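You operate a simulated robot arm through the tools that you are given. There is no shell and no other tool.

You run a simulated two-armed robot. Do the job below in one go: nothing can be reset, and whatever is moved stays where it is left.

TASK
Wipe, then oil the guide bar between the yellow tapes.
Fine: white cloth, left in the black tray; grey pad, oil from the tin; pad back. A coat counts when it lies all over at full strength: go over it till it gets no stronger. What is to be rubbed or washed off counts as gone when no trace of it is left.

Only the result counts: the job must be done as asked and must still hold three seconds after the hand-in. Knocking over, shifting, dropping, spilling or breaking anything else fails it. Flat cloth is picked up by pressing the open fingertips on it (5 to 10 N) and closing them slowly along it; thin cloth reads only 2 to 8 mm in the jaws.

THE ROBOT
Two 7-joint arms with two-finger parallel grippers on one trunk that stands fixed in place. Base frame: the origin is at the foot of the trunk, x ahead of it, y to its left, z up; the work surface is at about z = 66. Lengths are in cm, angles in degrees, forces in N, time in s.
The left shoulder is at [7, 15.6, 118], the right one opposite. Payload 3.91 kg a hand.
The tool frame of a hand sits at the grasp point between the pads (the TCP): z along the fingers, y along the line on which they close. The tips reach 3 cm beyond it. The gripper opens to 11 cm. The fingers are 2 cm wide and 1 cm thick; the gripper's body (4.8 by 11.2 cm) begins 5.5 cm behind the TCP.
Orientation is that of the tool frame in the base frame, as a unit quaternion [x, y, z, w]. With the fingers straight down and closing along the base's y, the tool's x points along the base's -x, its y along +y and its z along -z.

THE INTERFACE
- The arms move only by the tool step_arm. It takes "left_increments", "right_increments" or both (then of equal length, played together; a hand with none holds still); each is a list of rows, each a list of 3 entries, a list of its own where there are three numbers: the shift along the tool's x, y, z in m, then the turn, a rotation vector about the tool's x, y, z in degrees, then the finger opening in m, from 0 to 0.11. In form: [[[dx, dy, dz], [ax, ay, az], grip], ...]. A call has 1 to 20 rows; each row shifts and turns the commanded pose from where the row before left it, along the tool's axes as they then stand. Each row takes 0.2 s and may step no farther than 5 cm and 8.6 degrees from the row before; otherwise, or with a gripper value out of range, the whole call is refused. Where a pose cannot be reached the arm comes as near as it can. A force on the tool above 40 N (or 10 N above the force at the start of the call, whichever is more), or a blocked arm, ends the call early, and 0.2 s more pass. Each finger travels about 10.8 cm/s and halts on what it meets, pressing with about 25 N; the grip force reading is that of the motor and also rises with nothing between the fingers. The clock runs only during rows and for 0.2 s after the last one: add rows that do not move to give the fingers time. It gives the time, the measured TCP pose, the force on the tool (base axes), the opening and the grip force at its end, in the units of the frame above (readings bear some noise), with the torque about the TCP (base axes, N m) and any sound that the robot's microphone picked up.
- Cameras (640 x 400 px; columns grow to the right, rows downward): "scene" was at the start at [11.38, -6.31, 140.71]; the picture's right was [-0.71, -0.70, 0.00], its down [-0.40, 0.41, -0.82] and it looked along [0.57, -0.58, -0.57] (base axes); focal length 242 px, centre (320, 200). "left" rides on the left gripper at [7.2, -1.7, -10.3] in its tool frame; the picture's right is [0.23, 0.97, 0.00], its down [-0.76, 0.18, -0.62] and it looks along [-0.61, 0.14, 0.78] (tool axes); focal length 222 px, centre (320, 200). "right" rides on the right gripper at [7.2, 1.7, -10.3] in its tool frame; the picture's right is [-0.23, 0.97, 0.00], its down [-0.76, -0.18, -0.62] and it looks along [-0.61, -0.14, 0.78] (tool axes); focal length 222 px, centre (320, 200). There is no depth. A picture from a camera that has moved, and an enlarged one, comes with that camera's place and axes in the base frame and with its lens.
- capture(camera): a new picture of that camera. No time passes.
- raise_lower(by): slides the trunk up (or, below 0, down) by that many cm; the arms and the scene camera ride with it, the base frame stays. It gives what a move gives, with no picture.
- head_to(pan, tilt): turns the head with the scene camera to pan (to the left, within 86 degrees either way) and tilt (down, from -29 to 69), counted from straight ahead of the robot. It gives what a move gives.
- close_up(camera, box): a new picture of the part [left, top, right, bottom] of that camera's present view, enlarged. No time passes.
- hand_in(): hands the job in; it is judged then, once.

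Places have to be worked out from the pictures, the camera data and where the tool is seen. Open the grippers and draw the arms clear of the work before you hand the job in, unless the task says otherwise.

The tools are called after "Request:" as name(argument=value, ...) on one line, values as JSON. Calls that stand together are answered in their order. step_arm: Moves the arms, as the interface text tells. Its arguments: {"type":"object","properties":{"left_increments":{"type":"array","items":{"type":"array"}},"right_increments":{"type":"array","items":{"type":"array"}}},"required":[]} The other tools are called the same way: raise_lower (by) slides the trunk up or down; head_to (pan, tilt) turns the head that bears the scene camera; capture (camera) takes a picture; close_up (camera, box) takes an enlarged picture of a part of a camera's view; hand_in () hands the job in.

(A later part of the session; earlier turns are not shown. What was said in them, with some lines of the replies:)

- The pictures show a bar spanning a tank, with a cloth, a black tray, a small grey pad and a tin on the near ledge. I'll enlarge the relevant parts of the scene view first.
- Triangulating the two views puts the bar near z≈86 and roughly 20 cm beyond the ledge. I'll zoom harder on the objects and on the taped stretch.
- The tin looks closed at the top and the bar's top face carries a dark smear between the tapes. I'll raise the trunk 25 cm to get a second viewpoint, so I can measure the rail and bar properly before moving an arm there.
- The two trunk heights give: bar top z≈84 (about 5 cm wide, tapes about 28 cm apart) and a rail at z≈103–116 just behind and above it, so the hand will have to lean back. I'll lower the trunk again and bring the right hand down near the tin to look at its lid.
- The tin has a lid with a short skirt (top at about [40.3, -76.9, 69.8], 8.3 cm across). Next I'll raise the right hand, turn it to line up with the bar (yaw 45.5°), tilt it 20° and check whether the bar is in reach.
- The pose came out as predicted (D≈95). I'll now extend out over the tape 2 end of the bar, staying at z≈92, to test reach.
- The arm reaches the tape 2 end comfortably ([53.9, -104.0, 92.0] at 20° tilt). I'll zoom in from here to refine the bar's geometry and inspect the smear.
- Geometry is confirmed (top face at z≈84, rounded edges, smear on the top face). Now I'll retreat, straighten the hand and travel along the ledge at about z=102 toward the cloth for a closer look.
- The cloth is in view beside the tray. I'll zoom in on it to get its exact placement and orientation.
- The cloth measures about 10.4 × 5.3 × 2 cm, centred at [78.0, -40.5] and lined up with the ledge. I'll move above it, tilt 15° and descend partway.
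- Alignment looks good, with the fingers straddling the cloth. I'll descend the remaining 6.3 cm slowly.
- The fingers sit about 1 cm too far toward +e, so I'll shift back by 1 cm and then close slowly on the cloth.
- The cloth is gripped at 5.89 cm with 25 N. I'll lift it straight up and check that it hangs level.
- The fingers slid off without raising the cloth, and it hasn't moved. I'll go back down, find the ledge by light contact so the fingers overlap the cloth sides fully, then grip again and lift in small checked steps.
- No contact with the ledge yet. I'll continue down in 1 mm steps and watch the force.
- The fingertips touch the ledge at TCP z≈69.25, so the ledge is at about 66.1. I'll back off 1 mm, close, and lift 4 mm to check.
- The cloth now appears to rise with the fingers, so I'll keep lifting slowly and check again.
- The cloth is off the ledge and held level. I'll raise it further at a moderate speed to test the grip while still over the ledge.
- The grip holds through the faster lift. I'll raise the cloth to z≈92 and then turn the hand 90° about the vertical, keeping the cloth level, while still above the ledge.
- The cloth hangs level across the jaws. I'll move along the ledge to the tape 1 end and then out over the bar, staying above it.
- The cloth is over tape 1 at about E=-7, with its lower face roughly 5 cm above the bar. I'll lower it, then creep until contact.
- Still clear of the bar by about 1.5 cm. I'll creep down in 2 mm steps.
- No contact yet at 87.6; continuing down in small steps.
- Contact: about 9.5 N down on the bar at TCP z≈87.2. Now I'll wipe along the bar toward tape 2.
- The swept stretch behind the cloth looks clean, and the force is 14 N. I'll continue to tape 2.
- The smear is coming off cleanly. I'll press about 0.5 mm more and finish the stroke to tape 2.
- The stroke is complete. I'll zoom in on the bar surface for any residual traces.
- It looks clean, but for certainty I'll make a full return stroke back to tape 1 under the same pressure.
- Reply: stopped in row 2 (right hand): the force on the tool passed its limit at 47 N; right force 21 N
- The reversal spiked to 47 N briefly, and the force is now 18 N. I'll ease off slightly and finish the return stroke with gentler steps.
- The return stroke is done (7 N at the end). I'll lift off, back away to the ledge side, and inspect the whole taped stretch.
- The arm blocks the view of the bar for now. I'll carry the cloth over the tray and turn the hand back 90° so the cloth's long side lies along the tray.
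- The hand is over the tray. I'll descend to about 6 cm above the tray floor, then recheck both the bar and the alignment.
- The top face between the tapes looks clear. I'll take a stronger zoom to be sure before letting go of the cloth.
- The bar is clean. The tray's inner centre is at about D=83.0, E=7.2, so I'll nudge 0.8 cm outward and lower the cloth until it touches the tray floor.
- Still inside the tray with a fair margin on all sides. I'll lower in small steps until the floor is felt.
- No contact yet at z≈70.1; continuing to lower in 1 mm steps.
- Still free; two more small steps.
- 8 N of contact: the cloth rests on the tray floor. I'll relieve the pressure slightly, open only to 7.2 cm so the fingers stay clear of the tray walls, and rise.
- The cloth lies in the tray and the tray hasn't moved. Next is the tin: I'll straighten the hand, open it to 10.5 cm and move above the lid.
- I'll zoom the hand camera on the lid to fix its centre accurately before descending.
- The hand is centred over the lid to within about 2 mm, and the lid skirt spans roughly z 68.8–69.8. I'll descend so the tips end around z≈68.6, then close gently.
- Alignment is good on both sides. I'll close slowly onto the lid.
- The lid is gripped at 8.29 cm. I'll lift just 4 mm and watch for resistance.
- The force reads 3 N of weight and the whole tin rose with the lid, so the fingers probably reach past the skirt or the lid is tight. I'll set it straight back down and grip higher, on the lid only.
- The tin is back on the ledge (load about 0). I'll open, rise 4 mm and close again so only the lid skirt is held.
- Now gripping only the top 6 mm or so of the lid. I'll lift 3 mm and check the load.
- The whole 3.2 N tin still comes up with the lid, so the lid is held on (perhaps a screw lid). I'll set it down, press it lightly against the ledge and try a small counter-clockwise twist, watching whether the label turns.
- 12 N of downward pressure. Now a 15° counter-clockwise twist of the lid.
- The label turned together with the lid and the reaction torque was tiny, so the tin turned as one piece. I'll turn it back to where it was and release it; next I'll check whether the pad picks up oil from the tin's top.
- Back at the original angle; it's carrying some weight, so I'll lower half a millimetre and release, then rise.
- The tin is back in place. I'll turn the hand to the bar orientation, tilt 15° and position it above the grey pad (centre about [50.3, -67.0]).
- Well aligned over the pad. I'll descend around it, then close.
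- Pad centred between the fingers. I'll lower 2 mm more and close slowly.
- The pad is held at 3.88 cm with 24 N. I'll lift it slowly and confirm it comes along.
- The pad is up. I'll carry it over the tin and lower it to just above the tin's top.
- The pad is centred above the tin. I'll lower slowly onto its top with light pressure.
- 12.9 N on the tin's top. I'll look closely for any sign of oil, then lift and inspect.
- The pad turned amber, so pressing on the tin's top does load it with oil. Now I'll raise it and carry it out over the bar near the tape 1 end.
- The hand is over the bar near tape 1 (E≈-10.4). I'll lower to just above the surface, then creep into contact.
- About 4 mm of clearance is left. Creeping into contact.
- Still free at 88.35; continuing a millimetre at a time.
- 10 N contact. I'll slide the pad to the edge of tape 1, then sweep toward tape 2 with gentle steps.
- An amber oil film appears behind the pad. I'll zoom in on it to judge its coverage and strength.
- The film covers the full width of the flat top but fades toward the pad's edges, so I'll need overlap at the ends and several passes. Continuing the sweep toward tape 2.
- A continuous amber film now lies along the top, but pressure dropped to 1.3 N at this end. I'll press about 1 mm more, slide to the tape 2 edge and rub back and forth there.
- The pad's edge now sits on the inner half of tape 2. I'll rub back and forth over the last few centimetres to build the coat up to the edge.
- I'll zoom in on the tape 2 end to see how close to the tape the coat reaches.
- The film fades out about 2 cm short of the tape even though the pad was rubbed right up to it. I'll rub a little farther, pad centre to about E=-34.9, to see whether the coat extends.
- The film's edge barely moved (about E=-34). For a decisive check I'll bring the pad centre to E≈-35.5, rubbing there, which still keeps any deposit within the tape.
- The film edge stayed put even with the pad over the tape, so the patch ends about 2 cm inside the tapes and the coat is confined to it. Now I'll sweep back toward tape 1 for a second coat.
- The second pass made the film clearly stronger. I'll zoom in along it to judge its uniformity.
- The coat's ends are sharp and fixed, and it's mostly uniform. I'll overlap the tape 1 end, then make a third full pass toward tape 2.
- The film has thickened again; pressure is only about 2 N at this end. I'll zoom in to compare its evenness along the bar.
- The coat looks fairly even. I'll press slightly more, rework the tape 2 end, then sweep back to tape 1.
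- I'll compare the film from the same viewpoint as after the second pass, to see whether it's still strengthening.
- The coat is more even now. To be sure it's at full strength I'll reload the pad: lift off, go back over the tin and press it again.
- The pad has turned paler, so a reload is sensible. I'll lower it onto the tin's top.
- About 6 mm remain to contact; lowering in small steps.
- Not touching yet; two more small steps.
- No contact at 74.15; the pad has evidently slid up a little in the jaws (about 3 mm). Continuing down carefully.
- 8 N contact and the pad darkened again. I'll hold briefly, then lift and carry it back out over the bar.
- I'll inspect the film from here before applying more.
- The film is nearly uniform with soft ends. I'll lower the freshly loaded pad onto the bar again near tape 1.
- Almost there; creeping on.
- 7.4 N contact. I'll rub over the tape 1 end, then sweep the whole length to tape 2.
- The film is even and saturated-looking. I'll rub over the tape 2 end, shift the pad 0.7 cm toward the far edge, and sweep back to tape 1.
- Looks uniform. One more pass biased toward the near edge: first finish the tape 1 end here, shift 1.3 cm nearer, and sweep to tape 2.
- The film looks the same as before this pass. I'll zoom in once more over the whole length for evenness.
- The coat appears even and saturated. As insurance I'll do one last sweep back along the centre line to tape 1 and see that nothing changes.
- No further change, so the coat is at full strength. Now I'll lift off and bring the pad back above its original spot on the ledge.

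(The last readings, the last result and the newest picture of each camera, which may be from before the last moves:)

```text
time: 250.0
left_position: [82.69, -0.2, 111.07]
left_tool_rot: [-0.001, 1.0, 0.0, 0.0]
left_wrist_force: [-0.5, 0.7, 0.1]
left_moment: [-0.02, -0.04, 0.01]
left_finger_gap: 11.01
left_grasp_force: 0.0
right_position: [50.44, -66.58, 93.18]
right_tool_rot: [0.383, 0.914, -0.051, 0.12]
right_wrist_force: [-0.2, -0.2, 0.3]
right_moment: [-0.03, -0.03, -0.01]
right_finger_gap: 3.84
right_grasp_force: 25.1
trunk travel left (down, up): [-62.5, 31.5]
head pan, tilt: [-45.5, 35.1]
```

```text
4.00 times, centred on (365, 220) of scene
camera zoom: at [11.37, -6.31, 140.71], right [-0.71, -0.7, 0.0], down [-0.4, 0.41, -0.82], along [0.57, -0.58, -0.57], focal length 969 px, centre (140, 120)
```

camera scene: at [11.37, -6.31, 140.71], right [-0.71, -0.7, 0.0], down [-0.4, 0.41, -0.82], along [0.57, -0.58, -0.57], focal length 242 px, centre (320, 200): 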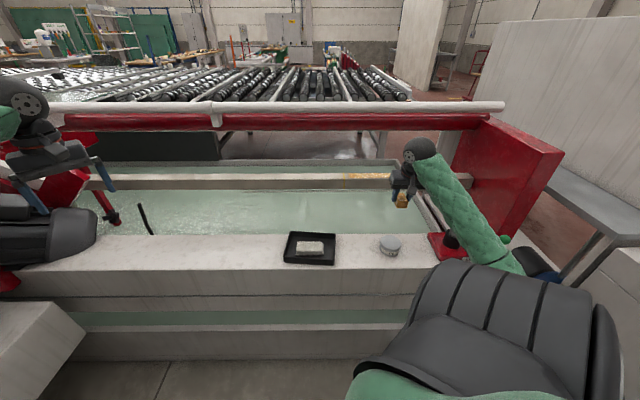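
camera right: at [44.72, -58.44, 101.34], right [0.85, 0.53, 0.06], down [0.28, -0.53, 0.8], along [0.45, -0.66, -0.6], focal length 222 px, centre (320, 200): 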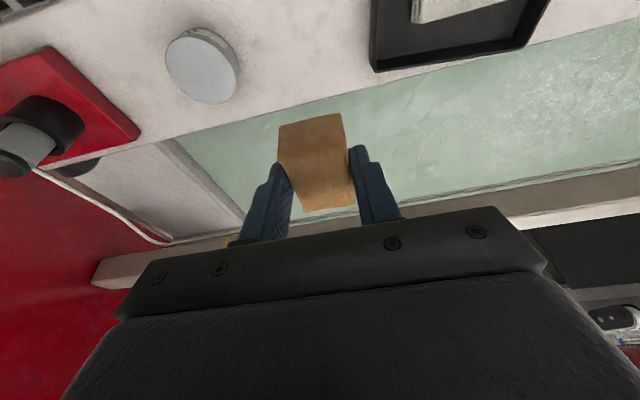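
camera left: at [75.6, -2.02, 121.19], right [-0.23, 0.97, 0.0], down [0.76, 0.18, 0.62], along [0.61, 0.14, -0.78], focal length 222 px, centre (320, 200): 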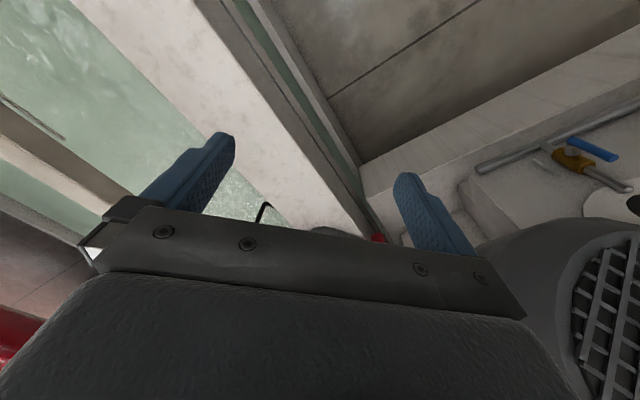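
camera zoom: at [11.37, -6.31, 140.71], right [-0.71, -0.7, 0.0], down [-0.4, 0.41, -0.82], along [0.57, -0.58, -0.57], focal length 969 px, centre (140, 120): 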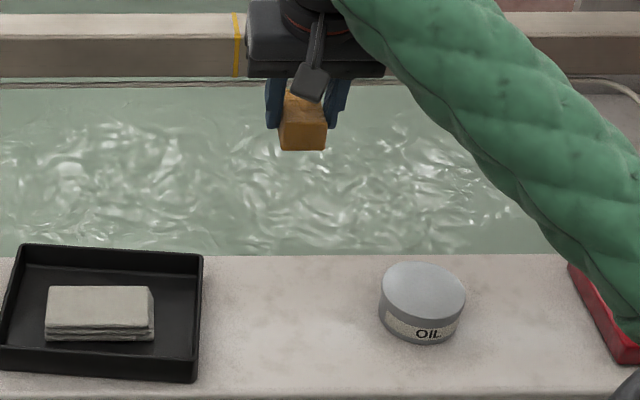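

The hand is 0.5 cm off the original pickup position. I'll correct that while descending to just above the ledge.

Request:
step_arm(right_increments=[[[0.0039, -0.0035, -0.001], [0, 0, 0], 0.022], [[0.0026, 0, 0.0097], [0, 0, 0], 0.022], [[0.0062, 0, 0.0232], [0, 0, 0], 0.022], [[0.0062, 0, 0.0232], [0, 0, 0], 0.022], [[0.0062, 0, 0.0232], [0, 0, 0], 0.022], [[0.0062, 0, 0.0232], [0, 0, 0], 0.022], [[0.0062, 0, 0.0232], [0, 0, 0], 0.022], [[0.0062, 0, 0.0232], [0, 0, 0], 0.022], [[0.0062, 0, 0.0232], [0, 0, 0], 0.022], [[0.0052, 0, 0.0193], [0, 0, 0], 0.022], [[0.0039, 0, 0.0145], [0, 0, 0], 0.022], [[0, 0, 0], [0, 0, 0], 0.022]])

Request:
close_up(camera="scene", box=[325, 205, 395, 265])

Request:
capture(camera="right")

```text
time: 252.6
left_position: [82.74, -0.06, 110.97]
left_tool_rot: [0.0, 1.0, 0.001, 0.0]
left_wrist_force: [-0.8, -0.5, -0.9]
left_moment: [0.02, -0.02, 0.01]
left_finger_gap: 10.98
left_grasp_force: 0.1
right_position: [49.49, -66.42, 72.0]
right_tool_rot: [0.384, 0.914, -0.052, 0.12]
right_wrist_force: [-0.3, 0.5, -1.1]
right_moment: [0.01, 0.01, 0.01]
right_finger_gap: 3.85
right_grasp_force: 24.9
trunk travel left (down, up): [-62.5, 31.5]
head pan, tilt: [-45.5, 35.1]
```

```text
6.67 times, centred on (360, 235) of scene
camera zoom: at [11.37, -6.3, 140.71], right [-0.71, -0.7, 0.0], down [-0.4, 0.41, -0.82], along [0.57, -0.58, -0.57], focal length 1616 px, centre (53, -33)
```

zoom: 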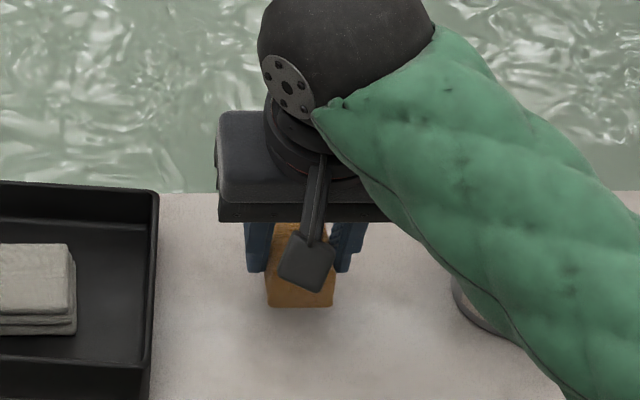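

```text
taken
camera right: at [43.9, -58.29, 80.08], right [0.85, 0.53, 0.06], down [0.28, -0.53, 0.8], along [0.45, -0.66, -0.6], focal length 222 px, centre (320, 200)
```

right: 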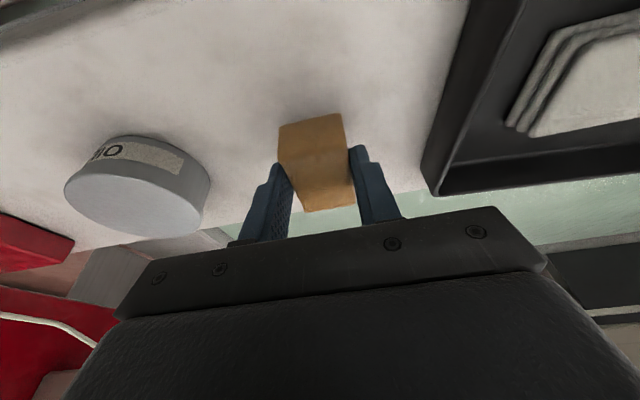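

Nearly there; I'll correct 4 mm outward and 2 mm along, then lower to about 70.4.

Request:
step_arm(right_increments=[[[-0.0039, 0.002, 0.001], [0, 0, 0], 0.022], [[0.0013, 0, 0.0048], [0, 0, 0], 0.022], [[0.0013, 0, 0.0048], [0, 0, 0], 0.022], [[0.0013, 0, 0.0048], [0, 0, 0], 0.022], [[0, 0, 0], [0, 0, 0], 0.022]])

Request:
step_arm(right_increments=[[[0.0003, 0, 0.001], [0, 0, 0], 0.022], [[0.0003, 0, 0.001], [0, 0, 0], 0.022], [[0, 0, 0], [0, 0, 0], 0.022]])

Request:
step_arm(right_increments=[[[0.0003, 0, 0.001], [0, 0, 0], 0.022], [[0.0003, 0, 0.001], [0, 0, 0], 0.022], [[0, 0, 0], [0, 0, 0], 0.022]])

```text
time: 253.8
left_position: [82.7, -0.12, 111.02]
left_tool_rot: [-0.001, 1.0, -0.001, 0.0]
left_wrist_force: [-0.2, -0.2, 0.0]
left_moment: [-0.01, 0.0, 0.01]
left_finger_gap: 11.01
left_grasp_force: 0.0
right_position: [49.97, -66.58, 70.32]
right_tool_rot: [0.384, 0.914, -0.051, 0.12]
right_wrist_force: [0.2, -0.1, -1.2]
right_moment: [0.0, -0.01, 0.01]
right_finger_gap: 3.86
right_grasp_force: 24.6
trunk travel left (down, up): [-62.5, 31.5]
head pan, tilt: [-45.5, 35.1]
```

```text
time: 254.6
left_position: [82.77, -0.15, 110.91]
left_tool_rot: [-0.001, 1.0, 0.0, 0.0]
left_wrist_force: [-0.3, -0.1, -0.4]
left_moment: [0.02, -0.02, 0.0]
left_finger_gap: 11.0
left_grasp_force: 0.1
right_position: [50.0, -66.73, 70.26]
right_tool_rot: [0.383, 0.914, -0.051, 0.12]
right_wrist_force: [0.9, 0.2, -0.5]
right_moment: [0.03, 0.0, 0.03]
right_finger_gap: 3.85
right_grasp_force: 24.8
trunk travel left (down, up): [-62.5, 31.5]
head pan, tilt: [-45.5, 35.1]
```

```text
time: 255.4
left_position: [82.68, -0.13, 111.0]
left_tool_rot: [0.0, 1.0, 0.0, 0.0]
left_wrist_force: [-0.8, -0.3, 0.3]
left_moment: [-0.01, -0.02, 0.01]
left_finger_gap: 10.98
left_grasp_force: 0.0
right_position: [49.93, -66.78, 70.0]
right_tool_rot: [0.383, 0.915, -0.051, 0.12]
right_wrist_force: [-0.4, -0.3, -0.1]
right_moment: [0.03, 0.02, 0.02]
right_finger_gap: 3.85
right_grasp_force: 25.6
trunk travel left (down, up): [-62.5, 31.5]
head pan, tilt: [-45.5, 35.1]
```

Position matches the original pickup spot. Creeping down to the ledge.

Request:
step_arm(right_increments=[[[0.0003, 0, 0.001], [0, 0, 0], 0.022], [[0, 0, 0], [0, 0, 0], 0.022]])

Request:
step_arm(right_increments=[[[0.0003, 0, 0.001], [0, 0, 0], 0.022], [[0, 0, 0], [0, 0, 0], 0.022]])

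Request:
step_arm(right_increments=[[[0.0003, 0, 0.001], [0, 0, 0], 0.022], [[0, 0, 0], [0, 0, 0], 0.022]])

```text
time: 256.0
left_position: [82.75, -0.25, 110.98]
left_tool_rot: [-0.001, 1.0, 0.0, 0.0]
left_wrist_force: [0.1, 0.3, -0.7]
left_moment: [0.03, 0.03, -0.01]
left_finger_gap: 10.98
left_grasp_force: 0.1
right_position: [49.93, -66.71, 69.81]
right_tool_rot: [0.384, 0.914, -0.052, 0.121]
right_wrist_force: [0.1, -0.7, 0.3]
right_moment: [-0.02, -0.01, 0.0]
right_finger_gap: 3.86
right_grasp_force: 24.6
trunk travel left (down, up): [-62.5, 31.5]
head pan, tilt: [-45.5, 35.1]
```

```text
time: 256.6
left_position: [82.79, -0.25, 110.98]
left_tool_rot: [-0.002, 1.0, 0.001, 0.0]
left_wrist_force: [-0.2, 0.2, -0.4]
left_moment: [0.01, 0.03, 0.0]
left_finger_gap: 10.99
left_grasp_force: 0.1
right_position: [50.0, -66.58, 69.73]
right_tool_rot: [0.384, 0.914, -0.051, 0.121]
right_wrist_force: [-1.2, 0.4, -0.6]
right_moment: [-0.01, 0.01, -0.01]
right_finger_gap: 3.89
right_grasp_force: 25.1
trunk travel left (down, up): [-62.5, 31.5]
head pan, tilt: [-45.5, 35.1]
```

```text
time: 257.2
left_position: [82.78, -0.17, 111.01]
left_tool_rot: [-0.001, 1.0, -0.001, 0.0]
left_wrist_force: [0.1, -0.4, -0.8]
left_moment: [-0.01, -0.02, 0.01]
left_finger_gap: 11.0
left_grasp_force: 0.1
right_position: [50.08, -66.72, 69.85]
right_tool_rot: [0.385, 0.914, -0.052, 0.121]
right_wrist_force: [0.9, -0.4, 5.8]
right_moment: [-0.03, 0.0, -0.01]
right_finger_gap: 3.88
right_grasp_force: 24.9
trunk travel left (down, up): [-62.5, 31.5]
head pan, tilt: [-45.5, 35.1]
```

5.8 N: the pad rests on the ledge. I'll ease off slightly, open slowly and rise straight up.

Request:
step_arm(right_increments=[[[-0.0001, 0, -0.0004], [0, 0, 0], 0.022], [[0, 0, 0], [0, 0, 0], 0.034], [[0, 0, 0], [0, 0, 0], 0.04], [[0, 0, 0], [0, 0, 0], 0.044], [[0, 0, 0], [0, 0, 0], 0.05], [[0, 0, 0], [0, 0, 0], 0.058], [[0, 0, 0], [0, 0, 0], 0.066], [[0, 0, 0], [0, 0, 0], 0.07], [[0, 0, 0], [0, 0, 0], 0.07]])

Request:
step_arm(right_increments=[[[-0.0013, 0, -0.0048], [0, 0, 0], 0.07], [[-0.0026, 0, -0.0097], [0, 0, 0], 0.07], [[-0.0052, 0, -0.0193], [0, 0, 0], 0.07], [[-0.0065, 0, -0.0242], [0, 0, 0], 0.07], [[-0.0065, 0, -0.0242], [0, 0, 0], 0.07], [[-0.0065, 0, -0.0242], [0, 0, 0], 0.07], [[-0.0065, 0, -0.0242], [0, 0, 0], 0.07], [[-0.0065, 0, -0.0242], [0, 0, 0], 0.07], [[-0.0065, 0, -0.0242], [0, 0, 0], 0.07], [[-0.0065, 0, -0.0242], [0, 0, 0], 0.07], [[-0.0065, 0, -0.0242], [0, 0, 0], 0.07], [[0, 0, 0], [0, 0, 0], 0.07]])

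Request:
close_up(camera="scene", box=[340, 225, 420, 265])

Request:
capture(camera="right")

Request:
capture(camera="scene")

```text
time: 259.2
left_position: [82.83, -0.1, 110.94]
left_tool_rot: [-0.001, 1.0, -0.001, 0.0]
left_wrist_force: [-0.3, -0.1, 0.1]
left_moment: [0.0, 0.01, -0.03]
left_finger_gap: 11.01
left_grasp_force: 0.1
right_position: [49.99, -66.59, 69.81]
right_tool_rot: [0.383, 0.914, -0.051, 0.12]
right_wrist_force: [-0.2, -0.2, 0.5]
right_moment: [0.01, -0.01, -0.04]
right_finger_gap: 7.0
right_grasp_force: 0.1
trunk travel left (down, up): [-62.5, 31.5]
head pan, tilt: [-45.5, 35.1]
```

```text
time: 261.8
left_position: [82.73, -0.04, 110.89]
left_tool_rot: [-0.001, 1.0, 0.001, 0.0]
left_wrist_force: [-0.1, -0.3, 0.4]
left_moment: [0.02, 0.02, 0.0]
left_finger_gap: 11.01
left_grasp_force: 0.0
right_position: [49.79, -66.75, 93.2]
right_tool_rot: [0.383, 0.914, -0.051, 0.119]
right_wrist_force: [0.1, 0.4, -0.2]
right_moment: [0.02, -0.01, -0.02]
right_finger_gap: 6.99
right_grasp_force: 0.0
trunk travel left (down, up): [-62.5, 31.5]
head pan, tilt: [-45.5, 35.1]
```

```text
8.00 times, centred on (380, 245) of scene
camera zoom: at [11.41, -6.31, 140.7], right [-0.71, -0.7, 0.0], down [-0.4, 0.41, -0.82], along [0.57, -0.58, -0.58], focal length 1939 px, centre (-160, -160)
```

zoom: 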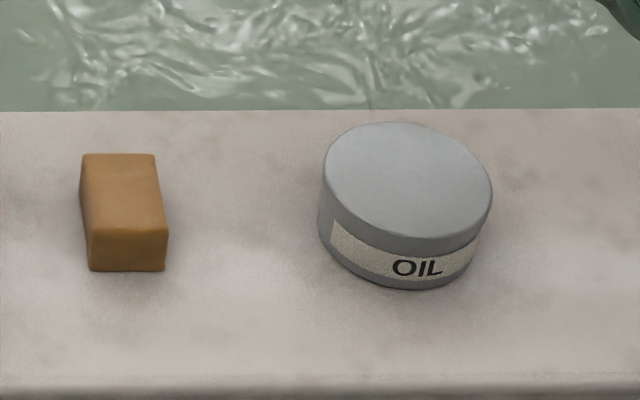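

```text
taken
camera right: at [44.3, -58.6, 101.4], right [0.85, 0.53, 0.06], down [0.28, -0.53, 0.8], along [0.45, -0.66, -0.6], focal length 222 px, centre (320, 200)
```

right: 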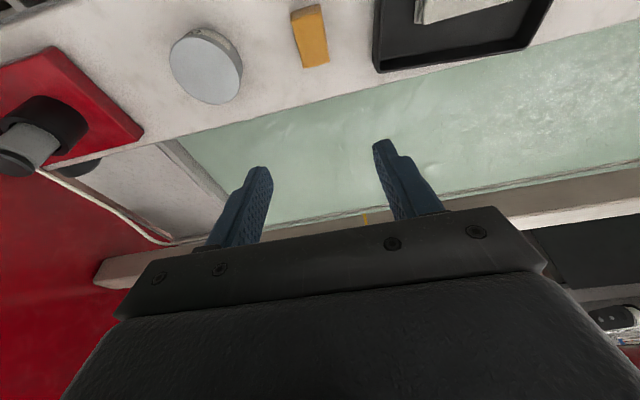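

```text
taken
camera scene: at [11.41, -6.31, 140.7], right [-0.71, -0.7, 0.0], down [-0.4, 0.41, -0.82], along [0.57, -0.58, -0.58], focal length 242 px, centre (320, 200)
```

scene: 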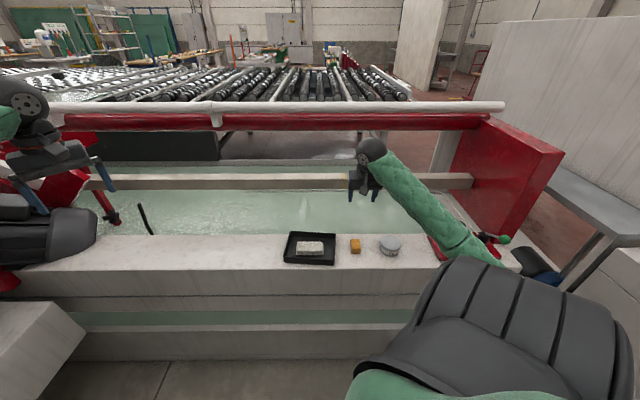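

The pad is back within 3 mm of its original spot and the tin is unmoved. I'll open the gripper and draw the arm up and back, clear of the work.

Request:
step_arm(right_increments=[[[0, 0, -0.02], [0, 7.5, 0], 0.09], [[0, 0, -0.02], [0, 7.5, 0], 0.11], [[0.02, 0, -0.03], [0, 0, 0], 0.11], [[0.03, 0, -0.03], [0, 0, 0], 0.11], [[0.03, 0, -0.03], [0, 0, 0], 0.11], [[0.03, 0, -0.03], [0, 0, 0], 0.11], [[0.03, 0, -0.03], [0, 0, 0], 0.11], [[0.03, 0, -0.02], [0, 0, 0], 0.11], [[0.03, 0, -0.01], [0, 0, 0], 0.11], [[0, 0, 0], [0, 0, 0], 0.11], [[0, 0, 0], [0, 0, 0], 0.11]])

Request:
capture(camera="scene")

Request:
capture(camera="right")

```text
time: 264.2
left_position: [82.74, -0.15, 111.1]
left_tool_rot: [-0.002, 1.0, 0.0, 0.0]
left_wrist_force: [0.2, 0.1, 0.9]
left_moment: [0.01, -0.01, 0.0]
left_finger_gap: 11.01
left_grasp_force: 0.0
right_position: [35.42, -51.96, 115.22]
right_tool_rot: [0.388, 0.922, -0.001, 0.001]
right_wrist_force: [-0.1, 0.8, 0.6]
right_moment: [-0.02, -0.01, 0.02]
right_finger_gap: 10.98
right_grasp_force: 0.0
trunk travel left (down, up): [-62.5, 31.5]
head pan, tilt: [-45.5, 35.1]
```

```text
taken
camera scene: at [11.34, -6.29, 140.71], right [-0.71, -0.7, 0.0], down [-0.4, 0.41, -0.82], along [0.57, -0.58, -0.57], focal length 242 px, centre (320, 200)
```

scene: 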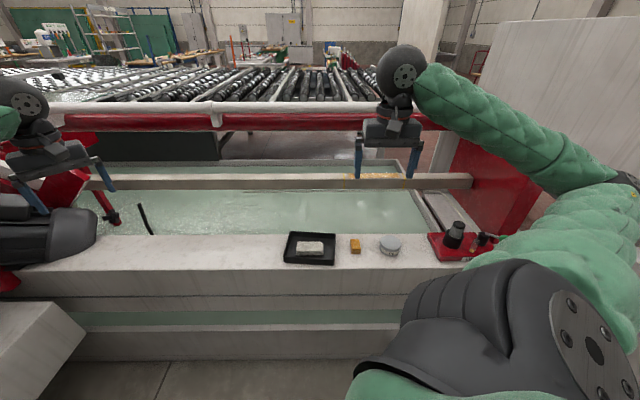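

```text
taken
camera right: at [31.48, -45.5, 125.66], right [0.85, 0.52, 0.0], down [0.41, -0.67, 0.62], along [0.32, -0.53, -0.78], focal length 222 px, centre (320, 200)
```

right: 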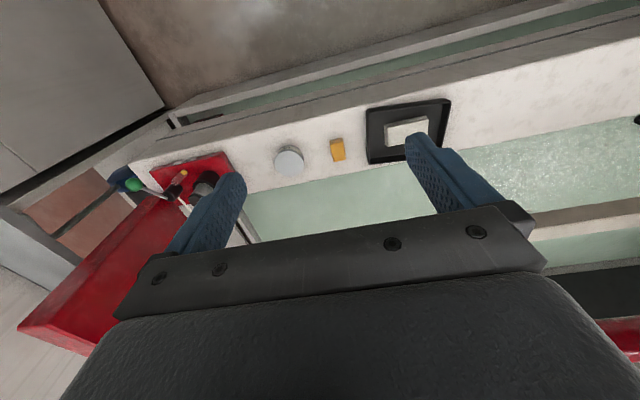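

The arm is clear. A last close look at the oiled stretch, the tray, and the ledge before handing in.

Request:
close_up(camera="scene", box=[335, 158, 420, 198])

Request:
close_up(camera="scene", box=[270, 220, 420, 275])

```text
7.53 times, centred on (378, 178) of scene
camera zoom: at [11.34, -6.29, 140.71], right [-0.71, -0.7, 0.0], down [-0.4, 0.41, -0.82], along [0.57, -0.58, -0.57], focal length 1825 px, centre (-113, 366)
```

zoom: 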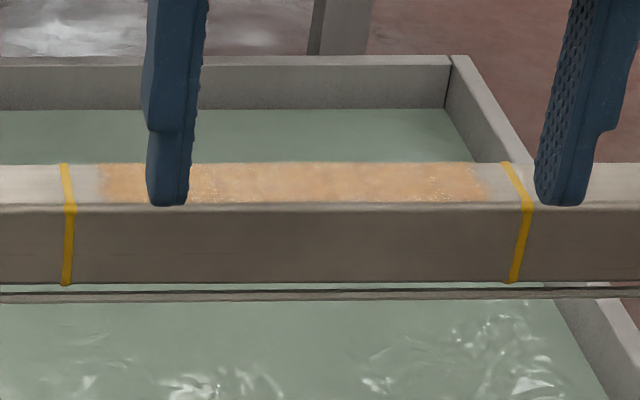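

```text
4.27 times, centred on (345, 248) of scene
camera zoom: at [11.34, -6.29, 140.71], right [-0.71, -0.7, 0.0], down [-0.4, 0.41, -0.82], along [0.57, -0.58, -0.57], focal length 1034 px, centre (213, -3)
```

zoom: 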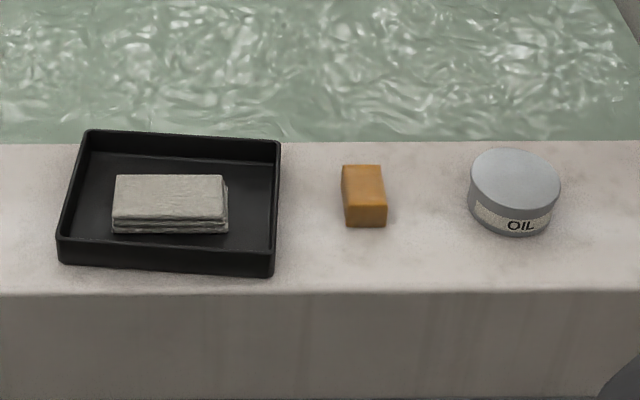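

The stretch between the tapes is clean, with an even oil film on its top face from end to end. The cloth lies in the tray, the pad is back in its place, the tin and tray stand where they were, and both grippers are open and clear. Handing in.

Request:
hand_in()

```text
The job is handed in.
```

I've handed in the job. The guide bar is wiped and oiled between the yellow tapes, but I don't have the verdict.

- **Wiping:** One stroke of the white cloth took off the dark smear, and I made a second over the same stretch. Close-ups showed no trace left. The cloth is folded in the black tray.
- **Oiling:** The oil film is even across the top of the bar, and the last sweeps made it no stronger. It stops about 2 cm short of each tape. Rubbing the pad over both tapes didn't move those edges, so I took that as the end of the area.
- **Tin:** I first tried to take off what looked like a lid. That lifted the tin a few millimetres and turned it about 15°. I turned it back, and it now sits about 1 mm from where it was. The pad picked up oil when pressed on the tin's top, so I left the tin closed.
- **Pad:** It is back within 3 mm of its original spot, now stained amber with oil.
- **Force spike:** The force on the arm briefly reached 47 N when I reversed direction during wiping. Nothing looked moved or damaged afterwards.

The tray hadn't moved. Both grippers are open and clear of the work.
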